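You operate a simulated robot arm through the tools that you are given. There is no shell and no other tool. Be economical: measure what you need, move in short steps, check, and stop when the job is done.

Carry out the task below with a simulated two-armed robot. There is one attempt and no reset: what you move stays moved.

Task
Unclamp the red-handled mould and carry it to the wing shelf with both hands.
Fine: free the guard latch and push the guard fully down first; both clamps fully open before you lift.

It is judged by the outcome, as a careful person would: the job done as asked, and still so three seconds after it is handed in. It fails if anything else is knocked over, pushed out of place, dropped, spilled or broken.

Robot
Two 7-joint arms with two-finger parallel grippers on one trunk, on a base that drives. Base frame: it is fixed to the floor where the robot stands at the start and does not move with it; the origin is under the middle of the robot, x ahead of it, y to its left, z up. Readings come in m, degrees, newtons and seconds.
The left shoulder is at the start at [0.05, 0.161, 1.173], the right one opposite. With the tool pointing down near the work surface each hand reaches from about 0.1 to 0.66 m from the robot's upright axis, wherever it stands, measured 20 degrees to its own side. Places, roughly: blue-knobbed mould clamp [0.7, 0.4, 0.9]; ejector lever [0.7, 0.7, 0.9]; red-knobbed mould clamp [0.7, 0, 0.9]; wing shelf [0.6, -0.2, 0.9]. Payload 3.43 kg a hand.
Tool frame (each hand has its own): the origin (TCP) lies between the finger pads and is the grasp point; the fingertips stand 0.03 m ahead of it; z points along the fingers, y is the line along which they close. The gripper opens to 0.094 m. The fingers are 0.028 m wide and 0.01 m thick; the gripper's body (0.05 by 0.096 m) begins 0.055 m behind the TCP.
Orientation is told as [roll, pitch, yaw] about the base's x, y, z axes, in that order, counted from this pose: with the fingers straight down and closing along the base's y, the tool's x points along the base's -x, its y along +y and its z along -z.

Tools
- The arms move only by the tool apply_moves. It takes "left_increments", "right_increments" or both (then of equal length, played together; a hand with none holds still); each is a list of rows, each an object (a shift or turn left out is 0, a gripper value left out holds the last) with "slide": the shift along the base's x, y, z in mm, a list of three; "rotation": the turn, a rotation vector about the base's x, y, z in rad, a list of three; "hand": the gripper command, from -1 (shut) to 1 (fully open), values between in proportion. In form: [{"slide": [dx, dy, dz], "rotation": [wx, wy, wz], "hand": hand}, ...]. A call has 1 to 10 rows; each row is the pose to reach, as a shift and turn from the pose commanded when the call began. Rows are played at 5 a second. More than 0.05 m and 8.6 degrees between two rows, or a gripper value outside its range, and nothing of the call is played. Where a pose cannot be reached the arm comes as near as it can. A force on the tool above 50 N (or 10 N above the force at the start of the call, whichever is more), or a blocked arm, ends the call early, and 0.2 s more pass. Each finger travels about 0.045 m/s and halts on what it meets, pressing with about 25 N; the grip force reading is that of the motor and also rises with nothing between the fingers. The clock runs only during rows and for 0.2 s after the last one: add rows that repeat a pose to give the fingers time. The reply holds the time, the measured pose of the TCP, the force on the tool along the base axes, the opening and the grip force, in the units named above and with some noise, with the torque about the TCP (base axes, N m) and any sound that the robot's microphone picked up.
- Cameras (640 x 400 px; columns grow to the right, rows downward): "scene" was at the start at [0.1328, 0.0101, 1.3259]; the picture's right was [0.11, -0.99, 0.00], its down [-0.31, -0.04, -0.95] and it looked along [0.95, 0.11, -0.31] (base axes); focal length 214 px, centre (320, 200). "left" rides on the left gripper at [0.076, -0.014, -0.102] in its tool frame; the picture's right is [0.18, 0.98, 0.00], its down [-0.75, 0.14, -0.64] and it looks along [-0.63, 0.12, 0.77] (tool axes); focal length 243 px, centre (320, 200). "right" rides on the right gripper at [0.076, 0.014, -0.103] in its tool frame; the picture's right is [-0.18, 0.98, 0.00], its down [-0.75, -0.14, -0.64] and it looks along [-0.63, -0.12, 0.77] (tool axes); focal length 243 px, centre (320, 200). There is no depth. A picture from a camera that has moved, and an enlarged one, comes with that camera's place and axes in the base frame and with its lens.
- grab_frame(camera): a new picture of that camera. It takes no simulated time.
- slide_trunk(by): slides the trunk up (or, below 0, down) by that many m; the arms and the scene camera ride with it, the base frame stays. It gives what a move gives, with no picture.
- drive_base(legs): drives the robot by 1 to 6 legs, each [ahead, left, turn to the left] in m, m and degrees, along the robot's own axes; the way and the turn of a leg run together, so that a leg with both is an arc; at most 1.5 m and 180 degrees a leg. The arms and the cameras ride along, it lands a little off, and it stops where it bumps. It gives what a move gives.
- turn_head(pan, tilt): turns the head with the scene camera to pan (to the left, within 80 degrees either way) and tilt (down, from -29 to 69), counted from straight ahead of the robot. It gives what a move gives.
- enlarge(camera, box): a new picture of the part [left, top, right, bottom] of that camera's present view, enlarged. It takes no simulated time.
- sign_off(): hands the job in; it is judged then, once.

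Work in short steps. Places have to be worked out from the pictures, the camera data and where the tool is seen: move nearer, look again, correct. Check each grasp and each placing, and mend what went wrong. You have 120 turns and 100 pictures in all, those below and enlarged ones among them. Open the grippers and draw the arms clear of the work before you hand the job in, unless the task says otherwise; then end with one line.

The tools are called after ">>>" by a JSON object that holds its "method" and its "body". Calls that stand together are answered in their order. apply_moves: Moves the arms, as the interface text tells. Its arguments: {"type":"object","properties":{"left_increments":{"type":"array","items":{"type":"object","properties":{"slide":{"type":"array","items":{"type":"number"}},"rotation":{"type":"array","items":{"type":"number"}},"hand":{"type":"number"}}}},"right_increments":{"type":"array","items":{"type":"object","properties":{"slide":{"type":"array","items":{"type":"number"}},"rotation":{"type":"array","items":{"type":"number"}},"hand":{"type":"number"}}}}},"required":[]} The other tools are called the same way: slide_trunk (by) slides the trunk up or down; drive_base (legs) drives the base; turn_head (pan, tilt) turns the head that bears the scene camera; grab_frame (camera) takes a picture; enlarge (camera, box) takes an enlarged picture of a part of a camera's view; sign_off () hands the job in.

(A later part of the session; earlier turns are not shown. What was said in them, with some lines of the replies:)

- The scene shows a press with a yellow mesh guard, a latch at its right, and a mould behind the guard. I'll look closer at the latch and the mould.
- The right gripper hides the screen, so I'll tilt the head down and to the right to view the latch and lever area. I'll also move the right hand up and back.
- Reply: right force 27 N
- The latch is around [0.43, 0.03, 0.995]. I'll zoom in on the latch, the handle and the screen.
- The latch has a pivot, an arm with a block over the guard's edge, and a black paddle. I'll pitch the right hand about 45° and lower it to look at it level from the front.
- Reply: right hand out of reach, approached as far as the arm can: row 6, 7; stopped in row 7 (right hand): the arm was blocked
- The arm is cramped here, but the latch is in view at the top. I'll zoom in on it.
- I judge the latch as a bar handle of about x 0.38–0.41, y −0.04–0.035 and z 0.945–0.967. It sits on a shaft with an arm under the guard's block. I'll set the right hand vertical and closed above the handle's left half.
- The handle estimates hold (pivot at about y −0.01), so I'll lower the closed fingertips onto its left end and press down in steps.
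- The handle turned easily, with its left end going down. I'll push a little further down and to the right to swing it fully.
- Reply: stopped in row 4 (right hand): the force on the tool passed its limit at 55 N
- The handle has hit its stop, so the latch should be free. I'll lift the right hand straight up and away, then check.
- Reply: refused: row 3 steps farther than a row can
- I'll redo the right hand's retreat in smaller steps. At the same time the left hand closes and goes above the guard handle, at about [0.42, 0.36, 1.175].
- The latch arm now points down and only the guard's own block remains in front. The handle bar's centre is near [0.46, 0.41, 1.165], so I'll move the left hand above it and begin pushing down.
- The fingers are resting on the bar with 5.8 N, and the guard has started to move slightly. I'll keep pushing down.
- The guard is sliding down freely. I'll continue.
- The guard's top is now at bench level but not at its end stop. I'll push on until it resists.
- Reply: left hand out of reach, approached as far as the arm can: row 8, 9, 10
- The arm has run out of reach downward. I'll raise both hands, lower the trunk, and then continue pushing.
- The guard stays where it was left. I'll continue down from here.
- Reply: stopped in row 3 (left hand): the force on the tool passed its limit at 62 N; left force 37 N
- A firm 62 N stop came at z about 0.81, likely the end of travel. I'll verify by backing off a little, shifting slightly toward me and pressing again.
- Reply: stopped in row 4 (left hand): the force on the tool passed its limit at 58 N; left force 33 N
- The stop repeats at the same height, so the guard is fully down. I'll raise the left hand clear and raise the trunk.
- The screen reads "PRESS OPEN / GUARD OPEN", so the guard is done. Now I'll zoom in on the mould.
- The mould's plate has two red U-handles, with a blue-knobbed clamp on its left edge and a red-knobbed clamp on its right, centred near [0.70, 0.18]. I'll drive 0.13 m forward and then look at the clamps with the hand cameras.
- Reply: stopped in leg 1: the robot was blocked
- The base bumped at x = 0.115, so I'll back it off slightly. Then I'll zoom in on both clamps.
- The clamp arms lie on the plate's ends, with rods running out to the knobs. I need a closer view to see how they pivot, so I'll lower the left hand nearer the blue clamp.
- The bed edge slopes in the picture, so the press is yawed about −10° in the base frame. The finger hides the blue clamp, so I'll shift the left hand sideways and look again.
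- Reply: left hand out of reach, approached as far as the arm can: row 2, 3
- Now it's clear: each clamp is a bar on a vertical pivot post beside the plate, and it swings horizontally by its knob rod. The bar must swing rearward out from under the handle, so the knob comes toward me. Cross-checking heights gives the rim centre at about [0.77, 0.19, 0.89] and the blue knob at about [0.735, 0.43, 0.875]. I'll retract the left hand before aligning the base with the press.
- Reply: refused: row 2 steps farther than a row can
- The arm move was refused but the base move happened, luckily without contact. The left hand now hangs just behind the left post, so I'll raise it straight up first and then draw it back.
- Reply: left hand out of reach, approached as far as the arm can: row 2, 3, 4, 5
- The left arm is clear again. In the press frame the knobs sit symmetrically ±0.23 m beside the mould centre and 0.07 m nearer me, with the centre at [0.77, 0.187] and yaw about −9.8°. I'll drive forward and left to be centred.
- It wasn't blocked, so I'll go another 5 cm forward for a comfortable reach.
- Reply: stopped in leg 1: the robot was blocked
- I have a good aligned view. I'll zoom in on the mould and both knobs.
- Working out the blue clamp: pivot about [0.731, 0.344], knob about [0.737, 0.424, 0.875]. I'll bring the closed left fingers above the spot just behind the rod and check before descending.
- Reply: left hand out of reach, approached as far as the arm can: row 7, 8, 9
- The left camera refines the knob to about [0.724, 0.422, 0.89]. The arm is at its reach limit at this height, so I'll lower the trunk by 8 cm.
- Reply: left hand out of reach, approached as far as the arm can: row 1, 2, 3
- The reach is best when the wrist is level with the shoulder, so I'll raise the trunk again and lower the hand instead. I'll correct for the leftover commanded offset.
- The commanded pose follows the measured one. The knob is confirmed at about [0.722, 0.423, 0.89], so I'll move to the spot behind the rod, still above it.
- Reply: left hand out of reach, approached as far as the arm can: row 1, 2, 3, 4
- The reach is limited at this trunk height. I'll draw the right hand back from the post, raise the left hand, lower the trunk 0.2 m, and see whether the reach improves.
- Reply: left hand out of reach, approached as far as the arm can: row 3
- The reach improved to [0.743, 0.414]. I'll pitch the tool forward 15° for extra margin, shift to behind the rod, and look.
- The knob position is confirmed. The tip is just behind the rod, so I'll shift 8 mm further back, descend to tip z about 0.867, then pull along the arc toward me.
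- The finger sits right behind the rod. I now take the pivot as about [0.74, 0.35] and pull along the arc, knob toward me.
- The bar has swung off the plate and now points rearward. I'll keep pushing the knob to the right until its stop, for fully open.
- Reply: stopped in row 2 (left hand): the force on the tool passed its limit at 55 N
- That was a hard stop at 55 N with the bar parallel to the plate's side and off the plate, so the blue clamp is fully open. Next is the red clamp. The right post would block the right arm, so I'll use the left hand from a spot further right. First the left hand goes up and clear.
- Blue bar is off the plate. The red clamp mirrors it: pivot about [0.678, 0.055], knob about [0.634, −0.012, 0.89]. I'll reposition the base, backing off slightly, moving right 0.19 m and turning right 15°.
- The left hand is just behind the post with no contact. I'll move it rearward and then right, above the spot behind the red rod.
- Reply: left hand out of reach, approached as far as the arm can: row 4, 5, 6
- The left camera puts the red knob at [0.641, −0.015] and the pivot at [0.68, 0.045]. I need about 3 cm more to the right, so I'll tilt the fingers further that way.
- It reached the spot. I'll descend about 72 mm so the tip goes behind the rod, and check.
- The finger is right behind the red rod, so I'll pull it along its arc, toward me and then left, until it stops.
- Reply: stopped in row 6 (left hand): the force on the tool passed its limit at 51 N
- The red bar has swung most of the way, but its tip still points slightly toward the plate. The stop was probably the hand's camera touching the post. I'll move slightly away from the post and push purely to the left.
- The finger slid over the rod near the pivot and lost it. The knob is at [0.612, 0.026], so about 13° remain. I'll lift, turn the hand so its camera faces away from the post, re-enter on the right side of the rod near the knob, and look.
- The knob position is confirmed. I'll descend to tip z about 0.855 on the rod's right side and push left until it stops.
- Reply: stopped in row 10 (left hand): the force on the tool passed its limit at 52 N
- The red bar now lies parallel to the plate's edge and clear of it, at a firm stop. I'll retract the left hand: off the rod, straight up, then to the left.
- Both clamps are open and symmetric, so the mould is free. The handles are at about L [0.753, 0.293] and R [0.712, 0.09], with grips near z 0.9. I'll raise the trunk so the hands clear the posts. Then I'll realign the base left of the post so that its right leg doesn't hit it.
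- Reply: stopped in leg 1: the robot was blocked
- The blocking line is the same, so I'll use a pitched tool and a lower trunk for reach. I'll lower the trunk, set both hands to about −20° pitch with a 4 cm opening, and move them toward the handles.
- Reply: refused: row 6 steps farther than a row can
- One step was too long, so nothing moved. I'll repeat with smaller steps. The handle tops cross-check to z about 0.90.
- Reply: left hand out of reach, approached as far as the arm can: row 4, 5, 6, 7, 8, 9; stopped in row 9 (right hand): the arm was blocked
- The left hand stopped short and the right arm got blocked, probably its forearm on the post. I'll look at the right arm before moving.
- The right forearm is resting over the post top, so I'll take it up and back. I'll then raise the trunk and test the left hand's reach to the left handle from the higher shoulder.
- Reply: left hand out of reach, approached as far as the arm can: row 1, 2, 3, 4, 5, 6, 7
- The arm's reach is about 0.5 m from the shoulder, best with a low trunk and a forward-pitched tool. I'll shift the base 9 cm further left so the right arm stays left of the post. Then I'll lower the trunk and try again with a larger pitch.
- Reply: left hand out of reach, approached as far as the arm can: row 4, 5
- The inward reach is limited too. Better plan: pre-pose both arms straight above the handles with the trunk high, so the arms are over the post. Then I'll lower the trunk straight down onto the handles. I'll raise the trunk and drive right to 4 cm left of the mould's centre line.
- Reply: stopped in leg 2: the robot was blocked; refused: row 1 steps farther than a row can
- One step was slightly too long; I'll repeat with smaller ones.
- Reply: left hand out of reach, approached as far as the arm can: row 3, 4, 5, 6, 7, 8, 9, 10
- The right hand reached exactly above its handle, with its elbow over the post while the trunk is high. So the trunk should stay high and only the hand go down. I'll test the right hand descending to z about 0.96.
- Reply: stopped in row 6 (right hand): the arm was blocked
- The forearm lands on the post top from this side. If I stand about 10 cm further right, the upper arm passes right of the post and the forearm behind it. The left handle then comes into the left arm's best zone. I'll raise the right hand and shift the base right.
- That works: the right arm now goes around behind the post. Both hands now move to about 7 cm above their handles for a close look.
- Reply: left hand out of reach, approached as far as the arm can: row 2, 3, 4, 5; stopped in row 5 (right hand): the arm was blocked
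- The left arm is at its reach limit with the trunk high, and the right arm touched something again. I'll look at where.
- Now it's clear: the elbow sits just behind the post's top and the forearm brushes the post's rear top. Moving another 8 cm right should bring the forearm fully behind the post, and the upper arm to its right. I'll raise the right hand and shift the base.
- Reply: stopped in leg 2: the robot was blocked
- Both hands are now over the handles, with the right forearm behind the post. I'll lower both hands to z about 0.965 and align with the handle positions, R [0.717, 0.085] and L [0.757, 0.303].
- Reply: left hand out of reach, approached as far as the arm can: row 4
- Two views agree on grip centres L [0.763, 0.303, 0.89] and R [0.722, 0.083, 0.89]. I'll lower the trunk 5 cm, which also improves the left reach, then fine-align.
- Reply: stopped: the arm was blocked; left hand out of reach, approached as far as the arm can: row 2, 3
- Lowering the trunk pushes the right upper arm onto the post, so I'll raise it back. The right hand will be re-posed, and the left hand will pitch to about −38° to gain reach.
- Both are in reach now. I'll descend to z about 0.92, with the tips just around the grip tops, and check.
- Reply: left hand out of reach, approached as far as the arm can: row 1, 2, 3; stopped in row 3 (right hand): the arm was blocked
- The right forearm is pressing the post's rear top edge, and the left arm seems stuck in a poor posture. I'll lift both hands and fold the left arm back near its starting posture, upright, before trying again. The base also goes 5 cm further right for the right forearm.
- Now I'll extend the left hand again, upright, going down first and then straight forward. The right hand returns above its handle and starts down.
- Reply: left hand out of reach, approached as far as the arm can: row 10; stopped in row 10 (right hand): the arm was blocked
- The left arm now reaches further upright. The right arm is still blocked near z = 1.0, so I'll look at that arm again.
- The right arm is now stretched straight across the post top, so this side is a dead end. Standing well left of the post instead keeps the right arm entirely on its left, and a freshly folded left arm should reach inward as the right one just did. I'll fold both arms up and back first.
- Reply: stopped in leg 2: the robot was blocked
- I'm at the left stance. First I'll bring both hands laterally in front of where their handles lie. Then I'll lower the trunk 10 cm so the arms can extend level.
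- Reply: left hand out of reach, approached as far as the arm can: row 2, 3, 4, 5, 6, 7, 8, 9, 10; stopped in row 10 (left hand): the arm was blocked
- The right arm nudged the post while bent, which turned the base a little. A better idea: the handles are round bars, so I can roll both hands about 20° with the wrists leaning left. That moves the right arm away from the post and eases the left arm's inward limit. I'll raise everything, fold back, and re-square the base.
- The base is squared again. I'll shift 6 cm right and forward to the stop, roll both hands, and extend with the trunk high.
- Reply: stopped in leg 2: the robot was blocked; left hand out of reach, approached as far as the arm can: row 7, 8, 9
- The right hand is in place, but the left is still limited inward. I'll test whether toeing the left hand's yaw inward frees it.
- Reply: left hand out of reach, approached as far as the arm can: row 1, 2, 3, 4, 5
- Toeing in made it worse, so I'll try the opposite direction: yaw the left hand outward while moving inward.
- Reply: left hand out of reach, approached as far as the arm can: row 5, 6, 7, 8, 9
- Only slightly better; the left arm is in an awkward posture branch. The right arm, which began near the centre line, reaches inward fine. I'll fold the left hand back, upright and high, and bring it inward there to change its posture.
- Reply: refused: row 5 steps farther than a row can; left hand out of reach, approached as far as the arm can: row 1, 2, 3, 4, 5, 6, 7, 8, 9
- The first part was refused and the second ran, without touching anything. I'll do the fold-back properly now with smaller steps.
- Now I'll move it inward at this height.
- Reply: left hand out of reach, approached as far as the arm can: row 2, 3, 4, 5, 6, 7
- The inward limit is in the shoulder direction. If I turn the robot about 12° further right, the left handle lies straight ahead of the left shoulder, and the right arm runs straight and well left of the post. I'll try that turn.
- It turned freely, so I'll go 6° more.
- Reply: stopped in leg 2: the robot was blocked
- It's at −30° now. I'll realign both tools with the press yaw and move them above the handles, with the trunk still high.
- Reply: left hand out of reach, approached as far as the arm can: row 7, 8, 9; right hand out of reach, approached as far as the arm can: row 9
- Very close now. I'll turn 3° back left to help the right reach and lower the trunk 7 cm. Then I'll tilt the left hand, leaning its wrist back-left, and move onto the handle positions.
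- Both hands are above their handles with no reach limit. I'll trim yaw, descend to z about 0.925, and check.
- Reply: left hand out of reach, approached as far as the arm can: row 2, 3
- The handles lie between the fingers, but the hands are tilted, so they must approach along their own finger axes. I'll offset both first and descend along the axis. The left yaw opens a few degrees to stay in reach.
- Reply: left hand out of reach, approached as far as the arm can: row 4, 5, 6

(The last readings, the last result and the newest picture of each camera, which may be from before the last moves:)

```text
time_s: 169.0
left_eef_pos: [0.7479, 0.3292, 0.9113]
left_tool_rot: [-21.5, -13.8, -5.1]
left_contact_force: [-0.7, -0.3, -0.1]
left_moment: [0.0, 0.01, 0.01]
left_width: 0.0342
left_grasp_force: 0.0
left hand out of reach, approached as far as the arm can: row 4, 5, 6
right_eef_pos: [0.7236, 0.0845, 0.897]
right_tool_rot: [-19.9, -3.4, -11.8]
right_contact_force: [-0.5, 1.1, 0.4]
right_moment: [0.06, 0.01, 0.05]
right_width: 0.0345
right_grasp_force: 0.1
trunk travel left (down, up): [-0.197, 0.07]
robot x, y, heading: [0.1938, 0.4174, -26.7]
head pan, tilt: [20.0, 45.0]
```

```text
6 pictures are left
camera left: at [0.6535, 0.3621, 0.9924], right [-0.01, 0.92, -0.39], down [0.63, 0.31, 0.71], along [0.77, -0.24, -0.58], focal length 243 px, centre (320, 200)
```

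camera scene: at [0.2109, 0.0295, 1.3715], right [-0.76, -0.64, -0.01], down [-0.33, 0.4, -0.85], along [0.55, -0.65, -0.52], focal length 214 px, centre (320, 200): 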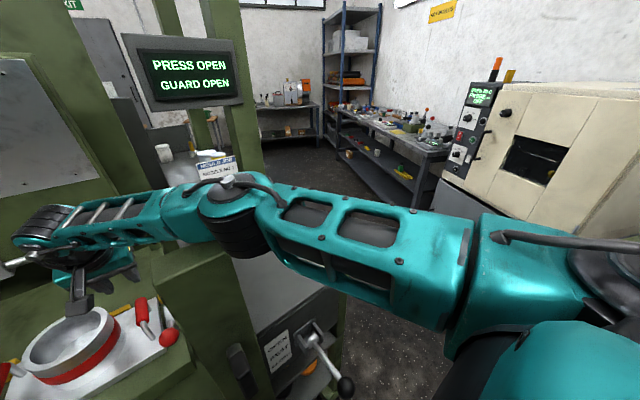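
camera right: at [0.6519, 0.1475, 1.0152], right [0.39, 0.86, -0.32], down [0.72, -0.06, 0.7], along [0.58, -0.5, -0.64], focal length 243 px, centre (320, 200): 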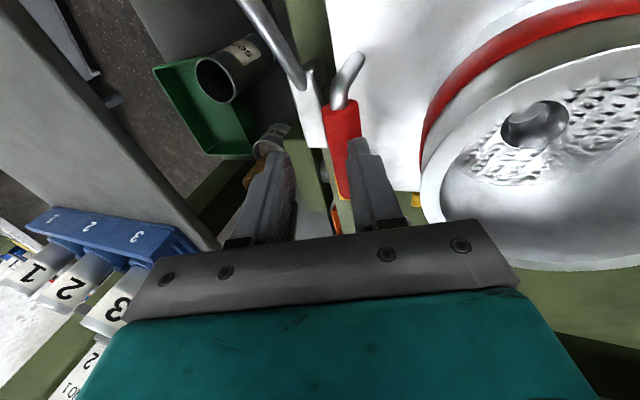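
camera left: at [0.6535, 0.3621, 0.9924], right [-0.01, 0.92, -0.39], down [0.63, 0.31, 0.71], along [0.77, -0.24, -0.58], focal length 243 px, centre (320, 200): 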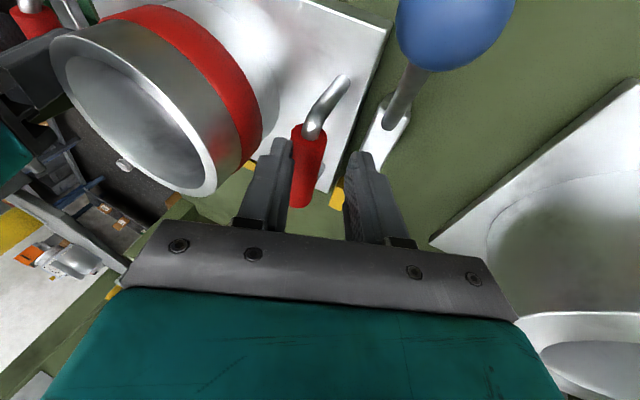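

The right hand is in place. The left is 2 cm short inward, so I'll roll it 11° more, with the wrist staying and the tips swinging right onto the handle.

>>> {"method": "apply_moves", "body": {"left_increments": [{"slide": [1, -4, 0], "rotation": [-0.065, 0.014, 0]}, {"slide": [3, -9, -2], "rotation": [-0.13, 0.028, 0]}, {"slide": [5, -14, -6], "rotation": [-0.196, 0.042, 0]}, {"slide": [7, -19, -11], "rotation": [-0.24, 0.05, 0]}]}}

```text
time_s: 170.0
left_eef_pos: [0.7521, 0.3174, 0.9088]
left_tool_rot: [-35.8, -11.8, -1.9]
left_contact_force: [0.7, 5.7, -0.9]
left_moment: [0.2, 0.08, -0.03]
left_width: 0.0366
left_grasp_force: 2.1
left hand out of reach, approached as far as the arm can: row 3, 4
right_eef_pos: [0.7236, 0.0857, 0.8984]
right_tool_rot: [-19.9, -3.3, -11.8]
right_contact_force: [-0.2, -0.6, -0.2]
right_moment: [0.0, -0.01, 0.01]
right_width: 0.0341
right_grasp_force: 0.1
trunk travel left (down, up): [-0.197, 0.07]
robot x, y, heading: [0.1945, 0.419, -27.0]
head pan, tilt: [20.0, 45.0]
```

The handle is now touching the inside of the left hand's outer finger, so it's between the fingers. I'll close both grippers gently and check the widths.

>>> {"method": "apply_moves", "body": {"left_increments": [{"hand": -0.4}, {"hand": -0.6}, {"hand": -1}, {"hand": -1}, {"hand": -1}], "right_increments": [{"hand": -0.4}, {"hand": -0.6}, {"hand": -1}, {"hand": -1}, {"hand": -1}]}}

>>> {"method": "enlarge", "body": {"camera": "scene", "box": [260, 120, 460, 250]}}

```text
time_s: 171.2
left_eef_pos: [0.7531, 0.321, 0.907]
left_tool_rot: [-35.4, -11.4, -1.9]
left_contact_force: [-0.6, 28.2, 0.4]
left_moment: [0.79, -0.21, -0.18]
left_width: 0.021
left_grasp_force: 24.7
right_eef_pos: [0.7244, 0.0854, 0.8972]
right_tool_rot: [-20.1, -3.4, -11.9]
right_contact_force: [1.1, -6.2, 0.1]
right_moment: [-0.13, 0.34, 0.75]
right_width: 0.0248
right_grasp_force: 25.0
trunk travel left (down, up): [-0.197, 0.07]
robot x, y, heading: [0.1951, 0.4187, -26.9]
head pan, tilt: [20.0, 45.0]
```

```text
3.08 times, centred on (360, 185) of scene
camera zoom: at [0.3118, 0.3911, 1.2805], right [-0.12, -0.99, 0.0], down [-0.7, 0.08, -0.71], along [0.7, -0.09, -0.71], focal length 660 px, centre (197, 246)
```

zoom: 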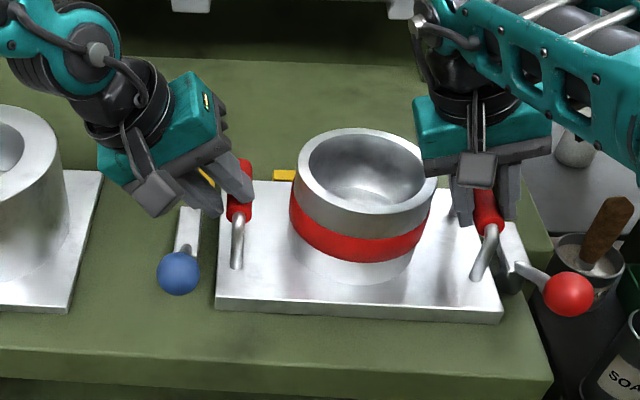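

Both grippers hold red handles, with widths of 21 and 25 mm. I'll lift slightly, both together straight up, and check the load.

>>> {"method": "apply_moves", "body": {"left_increments": [{"slide": [0, 0, 4], "hand": -1}, {"slide": [0, 0, 9], "hand": -1}, {"slide": [0, 0, 14], "hand": -1}, {"slide": [0, 0, 20], "hand": -1}, {"slide": [0, 0, 20], "hand": -1}], "right_increments": [{"slide": [0, 0, 4], "hand": -1}, {"slide": [0, 0, 9], "hand": -1}, {"slide": [0, 0, 14], "hand": -1}, {"slide": [0, 0, 20], "hand": -1}, {"slide": [0, 0, 20], "hand": -1}]}}

```text
time_s: 172.4
left_eef_pos: [0.7525, 0.3147, 0.9311]
left_tool_rot: [-35.9, -11.9, -2.0]
left_contact_force: [-0.4, -0.3, 0.3]
left_moment: [0.0, -0.02, 0.0]
left_width: 0.0
left_grasp_force: 25.1
right_eef_pos: [0.7227, 0.0833, 0.9189]
right_tool_rot: [-20.0, -3.5, -11.7]
right_contact_force: [-0.2, 0.8, 0.3]
right_moment: [-0.02, -0.03, 0.03]
right_width: 0.0
right_grasp_force: 25.0
trunk travel left (down, up): [-0.197, 0.07]
robot x, y, heading: [0.1933, 0.4193, -27.1]
head pan, tilt: [20.0, 45.0]
```

Both slipped off, because the grips were too shallow. The bars must be lower, around z 0.868. Recomputed with that height: R about [0.736, 0.076], L about [0.778, 0.301]. I'll reopen, raise slightly, shift the base 3 cm right and lower the trunk 5 cm for reach.

>>> {"method": "apply_moves", "body": {"left_increments": [{"slide": [-2, 8, 12], "hand": -0.2}, {"slide": [-4, 16, 30], "hand": -0.2}, {"slide": [-5, 24, 50], "hand": -0.2}, {"slide": [-5, 24, 50], "hand": -0.2}], "right_increments": [{"slide": [0, 5, 12], "hand": -0.2}, {"slide": [0, 10, 30], "hand": -0.2}, {"slide": [0, 16, 50], "hand": -0.2}, {"slide": [0, 16, 50], "hand": -0.2}]}}

>>> {"method": "drive_base", "body": {"legs": [[0, -0.03, 0], [0.02, 0, 0]]}}

>>> {"method": "slide_trunk", "body": {"by": -0.05}}

```text
time_s: 173.4
left_eef_pos: [0.7462, 0.3421, 0.9795]
left_tool_rot: [-35.7, -11.8, -2.0]
left_contact_force: [1.3, -0.2, 0.5]
left_moment: [0.01, 0.0, 0.01]
left_width: 0.0376
left_grasp_force: 0.0
right_eef_pos: [0.7219, 0.0998, 0.9685]
right_tool_rot: [-19.8, -3.4, -11.8]
right_contact_force: [0.6, 0.3, -0.3]
right_moment: [0.0, 0.01, 0.03]
right_width: 0.0376
right_grasp_force: 0.0
trunk travel left (down, up): [-0.197, 0.07]
robot x, y, heading: [0.1947, 0.4168, -26.7]
head pan, tilt: [20.0, 45.0]
```

```text
time_s: 174.8
left_eef_pos: [0.7414, 0.3092, 0.9798]
left_tool_rot: [-35.7, -11.8, -2.0]
left_contact_force: [-0.3, 1.5, 0.0]
left_moment: [0.0, -0.02, 0.02]
left_width: 0.0378
left_grasp_force: 0.1
right_eef_pos: [0.7182, 0.0694, 0.9691]
right_tool_rot: [-19.9, -3.5, -11.6]
right_contact_force: [1.1, 0.5, 0.5]
right_moment: [0.0, -0.04, 0.03]
right_width: 0.0374
right_grasp_force: 0.2
trunk travel left (down, up): [-0.197, 0.07]
robot x, y, heading: [0.1909, 0.3892, -27.0]
head pan, tilt: [20.0, 45.0]
stopped in leg 2: the robot was blocked; the commanded pose is now the measured one
```

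```text
time_s: 175.7
left_eef_pos: [0.74, 0.3096, 0.9294]
left_tool_rot: [-35.7, -12.0, -1.9]
left_contact_force: [-0.9, -0.1, 0.0]
left_moment: [-0.02, 0.02, 0.04]
left_width: 0.0376
left_grasp_force: 0.0
right_eef_pos: [0.718, 0.0716, 0.9218]
right_tool_rot: [-19.9, -3.8, -11.6]
right_contact_force: [3.3, 3.1, 16.4]
right_moment: [0.2, 0.09, 0.04]
right_width: 0.0359
right_grasp_force: 0.0
trunk travel left (down, up): [-0.147, 0.12]
robot x, y, heading: [0.1879, 0.3892, -26.7]
head pan, tilt: [20.0, 45.0]
```

The right tips are resting on the handle bar, putting the bar top at about z 0.886. I'll lift off, offset, then slide both hands down along their finger axes to z about 0.876.

>>> {"method": "apply_moves", "body": {"left_increments": [{"slide": [5, 10, 10]}, {"slide": [12, 25, 8]}, {"slide": [17, 31, 0]}, {"slide": [18, 24, -12]}, {"slide": [19, 16, -24]}, {"slide": [20, 8, -36]}, {"slide": [21, 1, -46]}, {"slide": [22, -4, -54]}], "right_increments": [{"slide": [2, 8, 14]}, {"slide": [5, 20, 14]}, {"slide": [7, 26, 6]}, {"slide": [7, 22, -5]}, {"slide": [7, 18, -16]}, {"slide": [7, 14, -27]}, {"slide": [7, 11, -37]}, {"slide": [7, 8, -46]}]}}

>>> {"method": "enlarge", "body": {"camera": "scene", "box": [240, 110, 440, 250]}}

```text
time_s: 176.9
left_eef_pos: [0.7575, 0.3305, 0.9104]
left_tool_rot: [-35.6, -11.8, -1.9]
left_contact_force: [-0.4, 0.1, 0.3]
left_moment: [0.03, 0.02, 0.01]
left_width: 0.0378
left_grasp_force: 0.0
right_eef_pos: [0.7277, 0.0944, 0.9198]
right_tool_rot: [-19.8, -4.6, -11.2]
right_contact_force: [-5.6, 2.6, 23.2]
right_moment: [0.73, -0.11, 0.17]
right_width: 0.034
right_grasp_force: 0.0
trunk travel left (down, up): [-0.147, 0.12]
robot x, y, heading: [0.189, 0.3837, -26.8]
head pan, tilt: [20.0, 45.0]
stopped in row 5 (right hand): the force on the tool passed its limit at 58 N (the readings are from after the stop); the commanded pose is now the measured one
```

```text
2.86 times, centred on (340, 180) of scene
camera zoom: at [0.3028, 0.3591, 1.231], right [-0.12, -0.99, 0.0], down [-0.7, 0.08, -0.71], along [0.7, -0.08, -0.71], focal length 613 px, centre (263, 257)
```

zoom: 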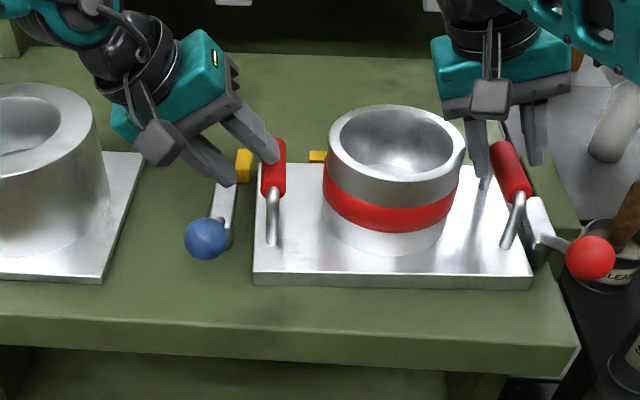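

The right hand's tilt made its inner finger catch the mould's rim. I'll lift it, take most of its roll out, and go straight down over the handle. The left continues along its axis.

>>> {"method": "apply_moves", "body": {"right_increments": [{"slide": [0, -4, 22], "rotation": [0.127, -0.027, 0], "hand": -0.22}, {"slide": [-2, -11, 26], "rotation": [0.254, -0.054, 0], "hand": -0.22}, {"slide": [-3, -15, 22], "rotation": [0.254, -0.054, 0], "hand": -0.22}, {"slide": [-3, -15.5, 5], "rotation": [0.254, -0.054, 0], "hand": -0.22}, {"slide": [-3, -15.5, -14], "rotation": [0.254, -0.054, 0], "hand": -0.22}, {"slide": [-3, -15.5, -30], "rotation": [0.254, -0.054, 0], "hand": -0.22}, {"slide": [-3, -15.5, -45], "rotation": [0.254, -0.054, 0], "hand": -0.22}], "left_increments": [{"slide": [0, 0, 0]}, {"slide": [0, 0, 0]}, {"slide": [1, -4, -6]}, {"slide": [2, -10, -14]}, {"slide": [3, -15, -21]}, {"slide": [4, -20, -28]}, {"slide": [4, -25, -35]}]}}

```text
time_s: 178.5
left_eef_pos: [0.7629, 0.3023, 0.8759]
left_tool_rot: [-35.8, -12.0, -1.9]
left_contact_force: [-1.6, -5.0, 8.5]
left_moment: [-0.07, 0.08, 0.03]
left_width: 0.0424
left_grasp_force: 4.2
right_eef_pos: [0.7253, 0.0769, 0.8708]
right_tool_rot: [-4.8, -4.3, -12.5]
right_contact_force: [-0.5, -1.1, 0.8]
right_moment: [-0.05, 0.01, 0.07]
right_width: 0.0376
right_grasp_force: 0.7
trunk travel left (down, up): [-0.147, 0.12]
robot x, y, heading: [0.1916, 0.3849, -26.9]
head pan, tilt: [20.0, 45.0]
```

Both hands reached depth, at z 0.876 and 0.871, with the left handle against the inside of the inner finger. I'll close both grippers.

>>> {"method": "apply_moves", "body": {"left_increments": [{"slide": [0, -3, 1], "hand": -0.4}, {"slide": [0, -4, 1], "hand": -0.7}, {"slide": [0, -4, 1], "hand": -1}, {"slide": [0, -4, 1], "hand": -1}, {"slide": [0, -4, 1], "hand": -1}], "right_increments": [{"hand": -0.4}, {"hand": -0.7}, {"hand": -1}, {"hand": -1}, {"hand": -1}]}}

>>> {"method": "enlarge", "body": {"camera": "scene", "box": [240, 110, 440, 250]}}

```text
time_s: 179.7
left_eef_pos: [0.7629, 0.3, 0.8765]
left_tool_rot: [-35.8, -11.9, -1.8]
left_contact_force: [-1.1, 0.3, 15.1]
left_moment: [0.05, 0.91, 0.19]
left_width: 0.0287
left_grasp_force: 24.6
right_eef_pos: [0.7239, 0.0778, 0.8709]
right_tool_rot: [-4.9, -4.1, -12.5]
right_contact_force: [-2.4, -7.6, 0.1]
right_moment: [-0.02, -0.06, 0.63]
right_width: 0.0298
right_grasp_force: 24.5
trunk travel left (down, up): [-0.147, 0.12]
robot x, y, heading: [0.1871, 0.3832, -26.8]
head pan, tilt: [20.0, 45.0]
```

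```text
2.86 times, centred on (340, 180) of scene
camera zoom: at [0.304, 0.3577, 1.2307], right [-0.12, -0.99, 0.0], down [-0.7, 0.08, -0.71], along [0.7, -0.08, -0.71], focal length 613 px, centre (263, 257)
```

zoom: 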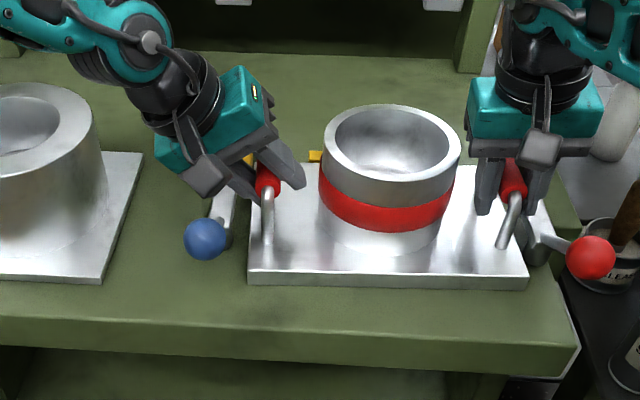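

Both fingers now straddle the handles firmly, at widths 29 and 30 mm. I'll lift 2 cm as a test.

>>> {"method": "apply_moves", "body": {"left_increments": [{"slide": [0, 0, 4], "hand": -1}, {"slide": [0, 0, 9], "hand": -1}, {"slide": [0, 0, 14], "hand": -1}, {"slide": [0, 0, 20], "hand": -1}, {"slide": [0, 0, 20], "hand": -1}], "right_increments": [{"slide": [0, 0, 4], "hand": -1}, {"slide": [0, 0, 9], "hand": -1}, {"slide": [0, 0, 14], "hand": -1}, {"slide": [0, 0, 20], "hand": -1}, {"slide": [0, 0, 20], "hand": -1}]}}

```text
time_s: 180.9
left_eef_pos: [0.763, 0.3012, 0.894]
left_tool_rot: [-35.6, -11.6, -1.9]
left_contact_force: [0.9, -1.6, -7.6]
left_moment: [0.13, 0.74, 0.2]
left_width: 0.0284
left_grasp_force: 24.8
right_eef_pos: [0.7254, 0.0787, 0.8878]
right_tool_rot: [-4.8, -4.0, -12.4]
right_contact_force: [-9.3, 5.4, -9.5]
right_moment: [0.11, 0.41, 0.55]
right_width: 0.0299
right_grasp_force: 25.3
trunk travel left (down, up): [-0.147, 0.12]
robot x, y, heading: [0.1883, 0.3872, -27.0]
head pan, tilt: [20.0, 45.0]
```

Both hold, carrying about 8 and 10 N. I'll raise it straight up with the trunk.

>>> {"method": "slide_trunk", "body": {"by": 0.115}}

```text
time_s: 182.3
left_eef_pos: [0.7638, 0.3014, 1.0095]
left_tool_rot: [-35.7, -11.7, -2.0]
left_contact_force: [4.3, -5.6, -7.9]
left_moment: [0.05, 0.3, 0.53]
left_width: 0.0285
left_grasp_force: 25.2
right_eef_pos: [0.7261, 0.0781, 1.0047]
right_tool_rot: [-4.8, -4.0, -12.5]
right_contact_force: [-3.9, 6.6, -7.9]
right_moment: [-0.01, -0.04, 0.63]
right_width: 0.0297
right_grasp_force: 24.8
trunk travel left (down, up): [-0.262, 0.005]
robot x, y, heading: [0.192, 0.3845, -26.8]
head pan, tilt: [20.0, 45.0]
```

The mould is up by 13 cm. I'll back the base straight away from the press; this also drifts left, away from the post.

>>> {"method": "drive_base", "body": {"legs": [[-0.2, 0, 0], [-0.3, 0, 0]]}}

>>> {"method": "turn_head", "body": {"pan": 0, "tilt": 30}}

>>> {"method": "grab_frame", "body": {"camera": "scene"}}

```text
time_s: 185.6
left_eef_pos: [0.3166, 0.5268, 1.0102]
left_tool_rot: [-35.7, -11.7, -1.8]
left_contact_force: [2.6, -7.1, -7.2]
left_moment: [-0.01, 0.23, 0.49]
left_width: 0.0281
left_grasp_force: 24.8
right_eef_pos: [0.2776, 0.3049, 1.0036]
right_tool_rot: [-4.9, -4.1, -12.5]
right_contact_force: [-3.9, 6.5, -7.7]
right_moment: [-0.05, -0.02, 0.6]
right_width: 0.0301
right_grasp_force: 24.6
trunk travel left (down, up): [-0.262, 0.005]
robot x, y, heading: [-0.2587, 0.6135, -26.7]
head pan, tilt: [20.0, 45.0]
```

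```text
time_s: 186.4
left_eef_pos: [0.3169, 0.5256, 1.0084]
left_tool_rot: [-35.6, -11.7, -1.9]
left_contact_force: [3.7, -1.1, -8.8]
left_moment: [0.08, 0.46, 0.27]
left_width: 0.0283
left_grasp_force: 24.3
right_eef_pos: [0.2787, 0.3045, 1.0041]
right_tool_rot: [-4.8, -3.9, -12.4]
right_contact_force: [-4.1, 1.2, -7.9]
right_moment: [0.03, -0.27, 0.81]
right_width: 0.0293
right_grasp_force: 24.8
trunk travel left (down, up): [-0.262, 0.005]
robot x, y, heading: [-0.2608, 0.6161, -26.7]
head pan, tilt: [0.0, 30.0]
```

```text
2 pictures are left
camera scene: at [-0.1404, 0.5526, 1.3679], right [-0.45, -0.89, 0.0], down [-0.45, 0.23, -0.86], along [0.77, -0.39, -0.5], focal length 214 px, centre (320, 200)
```

scene: 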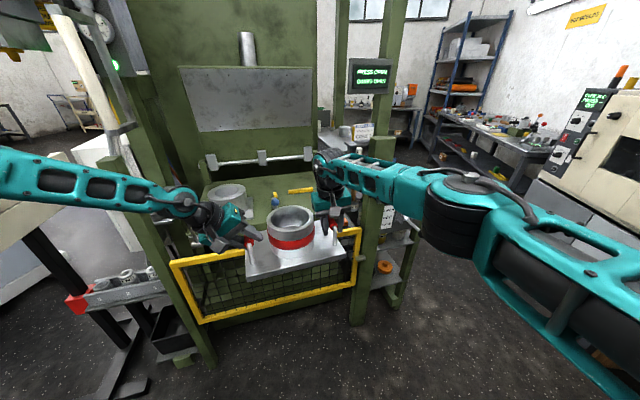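

The mould is held level, clear of the press. I'll raise it 3 cm and draw it 3 cm closer with both hands together. Then I'll go around to the open right side of the wing, where no post is in the way.

>>> {"method": "apply_moves", "body": {"left_increments": [{"slide": [-7, 3, 8], "hand": -1}, {"slide": [-13, 7, 15], "hand": -1}, {"slide": [-20, 10, 23], "hand": -1}, {"slide": [-27, 13, 30], "hand": -1}, {"slide": [-27, 13, 30], "hand": -1}], "right_increments": [{"slide": [-7, 3, 8], "hand": -1}, {"slide": [-13, 7, 15], "hand": -1}, {"slide": [-20, 10, 23], "hand": -1}, {"slide": [-27, 13, 30], "hand": -1}, {"slide": [-27, 13, 30], "hand": -1}]}}

>>> {"method": "drive_base", "body": {"legs": [[-0.2, 0, 0]]}}

```text
time_s: 187.6
left_eef_pos: [0.2905, 0.5405, 1.0389]
left_tool_rot: [-35.8, -11.7, -2.0]
left_contact_force: [4.0, -6.2, -7.5]
left_moment: [0.0, 0.07, 0.43]
left_width: 0.0283
left_grasp_force: 25.7
right_eef_pos: [0.2538, 0.3168, 1.0329]
right_tool_rot: [-4.8, -4.1, -12.5]
right_contact_force: [-4.3, 6.7, -8.2]
right_moment: [-0.17, 0.17, 0.51]
right_width: 0.0299
right_grasp_force: 24.8
trunk travel left (down, up): [-0.262, 0.005]
robot x, y, heading: [-0.2607, 0.6137, -27.0]
head pan, tilt: [0.0, 30.0]
```

```text
time_s: 189.2
left_eef_pos: [0.1071, 0.6323, 1.0395]
left_tool_rot: [-35.7, -11.8, -1.9]
left_contact_force: [2.2, -9.4, -7.4]
left_moment: [0.0, 0.17, 0.46]
left_width: 0.0283
left_grasp_force: 24.9
right_eef_pos: [0.0702, 0.4099, 1.0323]
right_tool_rot: [-4.8, -4.1, -12.3]
right_contact_force: [-3.3, 10.4, -7.2]
right_moment: [-0.01, 0.08, 0.66]
right_width: 0.0301
right_grasp_force: 24.5
trunk travel left (down, up): [-0.262, 0.005]
robot x, y, heading: [-0.4396, 0.7, -27.2]
head pan, tilt: [0.0, 30.0]
```

Next I'll travel right along the front at a safe distance, keeping heading, in two legs.

>>> {"method": "drive_base", "body": {"legs": [[0.354, -0.689, 0], [0.354, -0.689, 0]]}}

```text
time_s: 199.6
left_eef_pos: [0.1687, -0.5873, 1.0368]
left_tool_rot: [-35.4, -11.3, -1.7]
left_contact_force: [3.1, -1.4, -7.3]
left_moment: [0.0, 0.24, -0.15]
left_width: 0.0282
left_grasp_force: 25.4
right_eef_pos: [0.1314, -0.8089, 1.0291]
right_tool_rot: [-4.9, -3.6, -11.9]
right_contact_force: [-1.7, 1.4, -9.6]
right_moment: [-0.13, -0.03, 0.55]
right_width: 0.0302
right_grasp_force: 25.5
trunk travel left (down, up): [-0.262, 0.005]
robot x, y, heading: [-0.3801, -0.5183, -26.7]
head pan, tilt: [0.0, 30.0]
stopped in leg 2: the robot was blocked; the commanded pose is now the measured one
```

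Something at the right (probably the right elbow against the cabinet) stopped the drive gently. I'll move 6 cm back left, then turn left 90° here. Everything carried is above the wing height.

>>> {"method": "drive_base", "body": {"legs": [[0, 0.06, 0], [0, 0, 45], [0, 0, 45]]}}

```text
time_s: 204.9
left_eef_pos: [-0.278, 0.0829, 1.0385]
left_tool_rot: [-35.6, -11.6, 87.8]
left_contact_force: [0.6, 3.2, -7.9]
left_moment: [-0.04, 0.02, 0.1]
left_width: 0.0282
left_grasp_force: 25.0
right_eef_pos: [-0.0562, 0.0445, 1.0314]
right_tool_rot: [-4.9, -3.9, 77.6]
right_contact_force: [-0.9, -2.8, -7.3]
right_moment: [-0.21, 0.02, 0.59]
right_width: 0.0297
right_grasp_force: 25.4
trunk travel left (down, up): [-0.262, 0.005]
robot x, y, heading: [-0.3533, -0.4684, 63.0]
head pan, tilt: [0.0, 30.0]
```

The turn went cleanly. Now I'll go sideways to the right, around to the wing's right side, staying clear of the post.

>>> {"method": "drive_base", "body": {"legs": [[-0.1, -0.4, 0], [0.018, -0.396, 0]]}}

>>> {"method": "turn_head", "body": {"pan": -10, "tilt": 45}}

>>> {"method": "grab_frame", "body": {"camera": "scene"}}

```text
time_s: 212.5
left_eef_pos: [0.3793, -0.345, 1.0387]
left_tool_rot: [-35.5, -11.4, 88.2]
left_contact_force: [0.1, 2.6, -8.0]
left_moment: [-0.11, 0.0, -0.05]
left_width: 0.0282
left_grasp_force: 24.9
right_eef_pos: [0.6028, -0.3841, 1.032]
right_tool_rot: [-4.9, -3.9, 77.8]
right_contact_force: [0.3, -2.2, -7.7]
right_moment: [-0.15, 0.01, 0.61]
right_width: 0.0294
right_grasp_force: 24.9
trunk travel left (down, up): [-0.262, 0.005]
robot x, y, heading: [0.3105, -0.8926, 63.4]
head pan, tilt: [0.0, 30.0]
```

```text
time_s: 213.2
left_eef_pos: [0.3785, -0.3465, 1.0388]
left_tool_rot: [-35.5, -11.4, 88.1]
left_contact_force: [0.3, 2.9, -9.2]
left_moment: [-0.18, 0.13, -0.22]
left_width: 0.0281
left_grasp_force: 24.9
right_eef_pos: [0.6019, -0.3838, 1.0326]
right_tool_rot: [-4.9, -3.9, 77.9]
right_contact_force: [-1.3, -2.8, -7.4]
right_moment: [-0.1, 0.04, 0.7]
right_width: 0.0296
right_grasp_force: 25.1
trunk travel left (down, up): [-0.262, 0.005]
robot x, y, heading: [0.3083, -0.8965, 63.2]
head pan, tilt: [-10.0, 45.0]
```

```text
1 pictures are left
camera scene: at [0.3753, -0.7926, 1.3454], right [0.8, -0.6, 0.0], down [-0.42, -0.57, -0.71], along [0.42, 0.57, -0.71], focal length 214 px, centre (320, 200)
```

scene: 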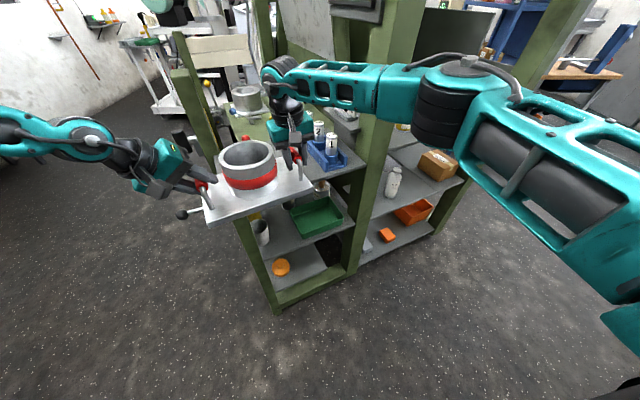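

The projection matches: the wing's front-right corner lies where I computed, and the target spot [0.565, −0.232] is just ahead of the mould. I'll drive 15 cm forward over the wing.

>>> {"method": "drive_base", "body": {"legs": [[0.152, -0.006, 0]]}}

```text
time_s: 214.6
left_eef_pos: [0.452, -0.2133, 1.0378]
left_tool_rot: [-35.5, -11.4, 88.2]
left_contact_force: [1.6, 2.7, -8.7]
left_moment: [-0.04, 0.04, 0.04]
left_width: 0.0282
left_grasp_force: 24.7
right_eef_pos: [0.6748, -0.2502, 1.0311]
right_tool_rot: [-4.9, -3.9, 78.0]
right_contact_force: [-1.6, -2.0, -7.9]
right_moment: [-0.26, 0.03, 0.52]
right_width: 0.0296
right_grasp_force: 25.2
trunk travel left (down, up): [-0.262, 0.005]
robot x, y, heading: [0.3812, -0.7622, 63.3]
head pan, tilt: [-10.0, 45.0]
```

The mould is over the wing at about [0.563, −0.232]. I'll lower the trunk in small steps, watching for contact.

>>> {"method": "slide_trunk", "body": {"by": -0.035}}

>>> {"method": "slide_trunk", "body": {"by": -0.015}}

```text
time_s: 215.4
left_eef_pos: [0.4529, -0.2147, 1.003]
left_tool_rot: [-35.5, -11.4, 88.2]
left_contact_force: [1.0, 2.5, -8.2]
left_moment: [-0.1, 0.12, -0.17]
left_width: 0.0281
left_grasp_force: 24.6
right_eef_pos: [0.6757, -0.2512, 0.9965]
right_tool_rot: [-4.9, -3.7, 77.9]
right_contact_force: [-0.8, -1.5, -7.1]
right_moment: [-0.1, -0.02, 0.77]
right_width: 0.0295
right_grasp_force: 24.6
trunk travel left (down, up): [-0.227, 0.04]
robot x, y, heading: [0.3821, -0.7631, 63.3]
head pan, tilt: [-10.0, 45.0]
```

```text
time_s: 216.0
left_eef_pos: [0.4535, -0.213, 0.9975]
left_tool_rot: [-36.3, -12.2, 88.5]
left_contact_force: [-3.1, 3.6, 26.5]
left_moment: [-0.32, -0.04, 0.47]
left_width: 0.0285
left_grasp_force: 25.2
right_eef_pos: [0.6749, -0.2532, 0.9884]
right_tool_rot: [-4.9, -4.5, 77.6]
right_contact_force: [5.2, 5.8, 19.5]
right_moment: [-0.09, 0.04, 0.6]
right_width: 0.03
right_grasp_force: 25.3
trunk travel left (down, up): [-0.212, 0.055]
robot x, y, heading: [0.3809, -0.763, 63.4]
head pan, tilt: [-10.0, 45.0]
```

It landed: both hands now feel an upward push at the same height. I'll ease the trunk up 5 mm and use the last picture to check the placement before letting go.

>>> {"method": "slide_trunk", "body": {"by": 0.006}}

>>> {"method": "enlarge", "body": {"camera": "scene", "box": [180, 90, 420, 240]}}

```text
time_s: 216.6
left_eef_pos: [0.4518, -0.2139, 0.9962]
left_tool_rot: [-35.7, -11.7, 88.3]
left_contact_force: [6.1, 11.7, 15.5]
left_moment: [-0.59, 0.04, 0.32]
left_width: 0.0282
left_grasp_force: 25.3
right_eef_pos: [0.6755, -0.2544, 0.9853]
right_tool_rot: [-4.8, -3.7, 78.0]
right_contact_force: [1.5, -2.2, 4.2]
right_moment: [0.36, 0.02, 0.61]
right_width: 0.0294
right_grasp_force: 25.3
trunk travel left (down, up): [-0.218, 0.049]
robot x, y, heading: [0.3805, -0.7588, 63.5]
head pan, tilt: [-10.0, 45.0]
```

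```text
2.67 times, centred on (300, 165) of scene
camera zoom: at [0.4489, -0.6622, 1.3014], right [0.8, -0.6, 0.0], down [-0.42, -0.57, -0.71], along [0.42, 0.57, -0.71], focal length 572 px, centre (373, 293)
```

zoom: 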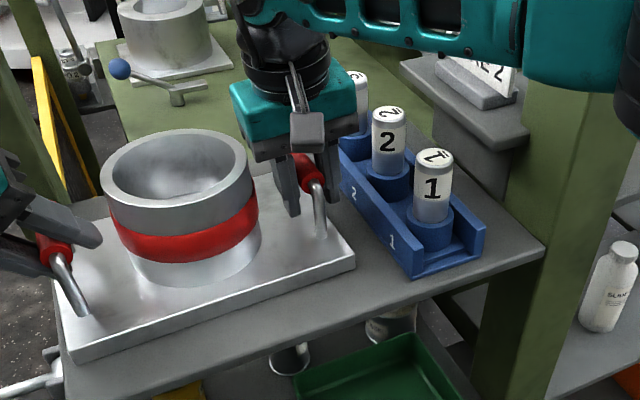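

The plate sits flat on the wing shelf, clear of the core rack. I'll open both grippers a little, with limited opening near the rack.

>>> {"method": "apply_moves", "body": {"left_increments": [{"hand": -0.3}, {"hand": -0.1}, {"hand": 0.0}, {"hand": 0.0}], "right_increments": [{"hand": -0.3}, {"hand": -0.15}, {"hand": -0.1}, {"hand": -0.1}]}}

```text
time_s: 217.6
left_eef_pos: [0.4512, -0.214, 0.9955]
left_tool_rot: [-35.5, -11.7, 88.2]
left_contact_force: [0.4, 0.5, -1.0]
left_moment: [0.02, 0.01, 0.0]
left_width: 0.0471
left_grasp_force: 0.0
right_eef_pos: [0.6743, -0.2524, 0.9877]
right_tool_rot: [-4.9, -3.9, 77.9]
right_contact_force: [0.1, -0.2, 0.2]
right_moment: [0.02, 0.01, 0.03]
right_width: 0.0422
right_grasp_force: 0.1
trunk travel left (down, up): [-0.218, 0.049]
robot x, y, heading: [0.382, -0.7634, 63.2]
head pan, tilt: [-10.0, 45.0]
```

Both hands are free with zero force. I'll withdraw them along their finger axes.

>>> {"method": "apply_moves", "body": {"left_increments": [{"slide": [-12, -2, 16]}, {"slide": [-24, -4, 32]}, {"slide": [-39, -7, 51]}, {"slide": [-54, -9, 70]}, {"slide": [-69, -12, 90]}, {"slide": [-75, -25, 120]}], "right_increments": [{"slide": [-2, -1, 20]}, {"slide": [-4, -2, 40]}, {"slide": [-6, -4, 65]}, {"slide": [-8, -5, 90]}, {"slide": [-9, -6, 120]}, {"slide": [-9, -8, 150]}]}}

```text
time_s: 219.0
left_eef_pos: [0.3752, -0.2391, 1.114]
left_tool_rot: [-35.5, -11.6, 88.1]
left_contact_force: [-0.9, -0.4, -0.1]
left_moment: [0.0, -0.01, 0.0]
left_width: 0.0472
left_grasp_force: 0.1
right_eef_pos: [0.6638, -0.2591, 1.1389]
right_tool_rot: [-5.0, -4.0, 77.9]
right_contact_force: [0.1, 0.4, -1.0]
right_moment: [0.01, 0.02, 0.0]
right_width: 0.0422
right_grasp_force: 0.1
trunk travel left (down, up): [-0.218, 0.049]
robot x, y, heading: [0.3795, -0.7623, 63.4]
head pan, tilt: [-10.0, 45.0]
```

Both hands are clear with no forces. I'll raise the trunk, back the base away and open the grippers fully.

>>> {"method": "slide_trunk", "body": {"by": 0.045}}

>>> {"method": "drive_base", "body": {"legs": [[-0.25, 0, 0]]}}

>>> {"method": "apply_moves", "body": {"left_increments": [{"hand": 1}, {"hand": 1}, {"hand": 1}, {"hand": 1}], "right_increments": [{"hand": 1}, {"hand": 1}, {"hand": 1}, {"hand": 1}]}}

```text
time_s: 219.9
left_eef_pos: [0.3757, -0.2403, 1.1589]
left_tool_rot: [-35.6, -11.6, 88.1]
left_contact_force: [-0.1, 0.4, 0.7]
left_moment: [0.0, 0.0, 0.02]
left_width: 0.047
left_grasp_force: 0.0
right_eef_pos: [0.6649, -0.2581, 1.1835]
right_tool_rot: [-4.8, -3.8, 77.9]
right_contact_force: [0.1, 0.2, -0.1]
right_moment: [-0.01, 0.01, 0.04]
right_width: 0.0423
right_grasp_force: 0.0
trunk travel left (down, up): [-0.263, 0.004]
robot x, y, heading: [0.3837, -0.7606, 63.3]
head pan, tilt: [-10.0, 45.0]
```

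```text
time_s: 221.7
left_eef_pos: [0.2619, -0.4658, 1.1601]
left_tool_rot: [-35.7, -11.8, 88.2]
left_contact_force: [-0.1, -0.1, 0.2]
left_moment: [0.0, 0.02, 0.03]
left_width: 0.0471
left_grasp_force: 0.0
right_eef_pos: [0.5509, -0.4844, 1.1837]
right_tool_rot: [-4.9, -3.9, 77.9]
right_contact_force: [0.3, 0.1, 0.8]
right_moment: [-0.01, -0.01, 0.03]
right_width: 0.042
right_grasp_force: 0.0
trunk travel left (down, up): [-0.263, 0.004]
robot x, y, heading: [0.268, -0.9834, 63.2]
head pan, tilt: [-10.0, 45.0]
```

```text
time_s: 222.7
left_eef_pos: [0.2619, -0.4648, 1.1598]
left_tool_rot: [-35.6, -11.6, 88.2]
left_contact_force: [-0.8, -0.3, 0.2]
left_moment: [0.0, 0.0, -0.01]
left_width: 0.0939
left_grasp_force: 0.0
right_eef_pos: [0.5509, -0.4837, 1.1843]
right_tool_rot: [-4.9, -3.9, 77.8]
right_contact_force: [1.4, 0.4, 0.8]
right_moment: [0.0, -0.01, 0.04]
right_width: 0.0942
right_grasp_force: 0.0
trunk travel left (down, up): [-0.263, 0.004]
robot x, y, heading: [0.2672, -0.9896, 63.3]
head pan, tilt: [-10.0, 45.0]
```

The mould rests on the wing shelf, the grippers are open and the arms are clear, so I'll hand the job in.

>>> {"method": "sign_off", "body": {}}

```text
The job is handed in.
```

The red-handled mould is on the wing shelf, carried there with both hands after the guard was unlatched and pushed fully down and both clamps were opened to their stops; a first lift slipped off before the grip held, the arms and base bumped the post and the front of the press several times, and I had no pictures left to check it after letting go.
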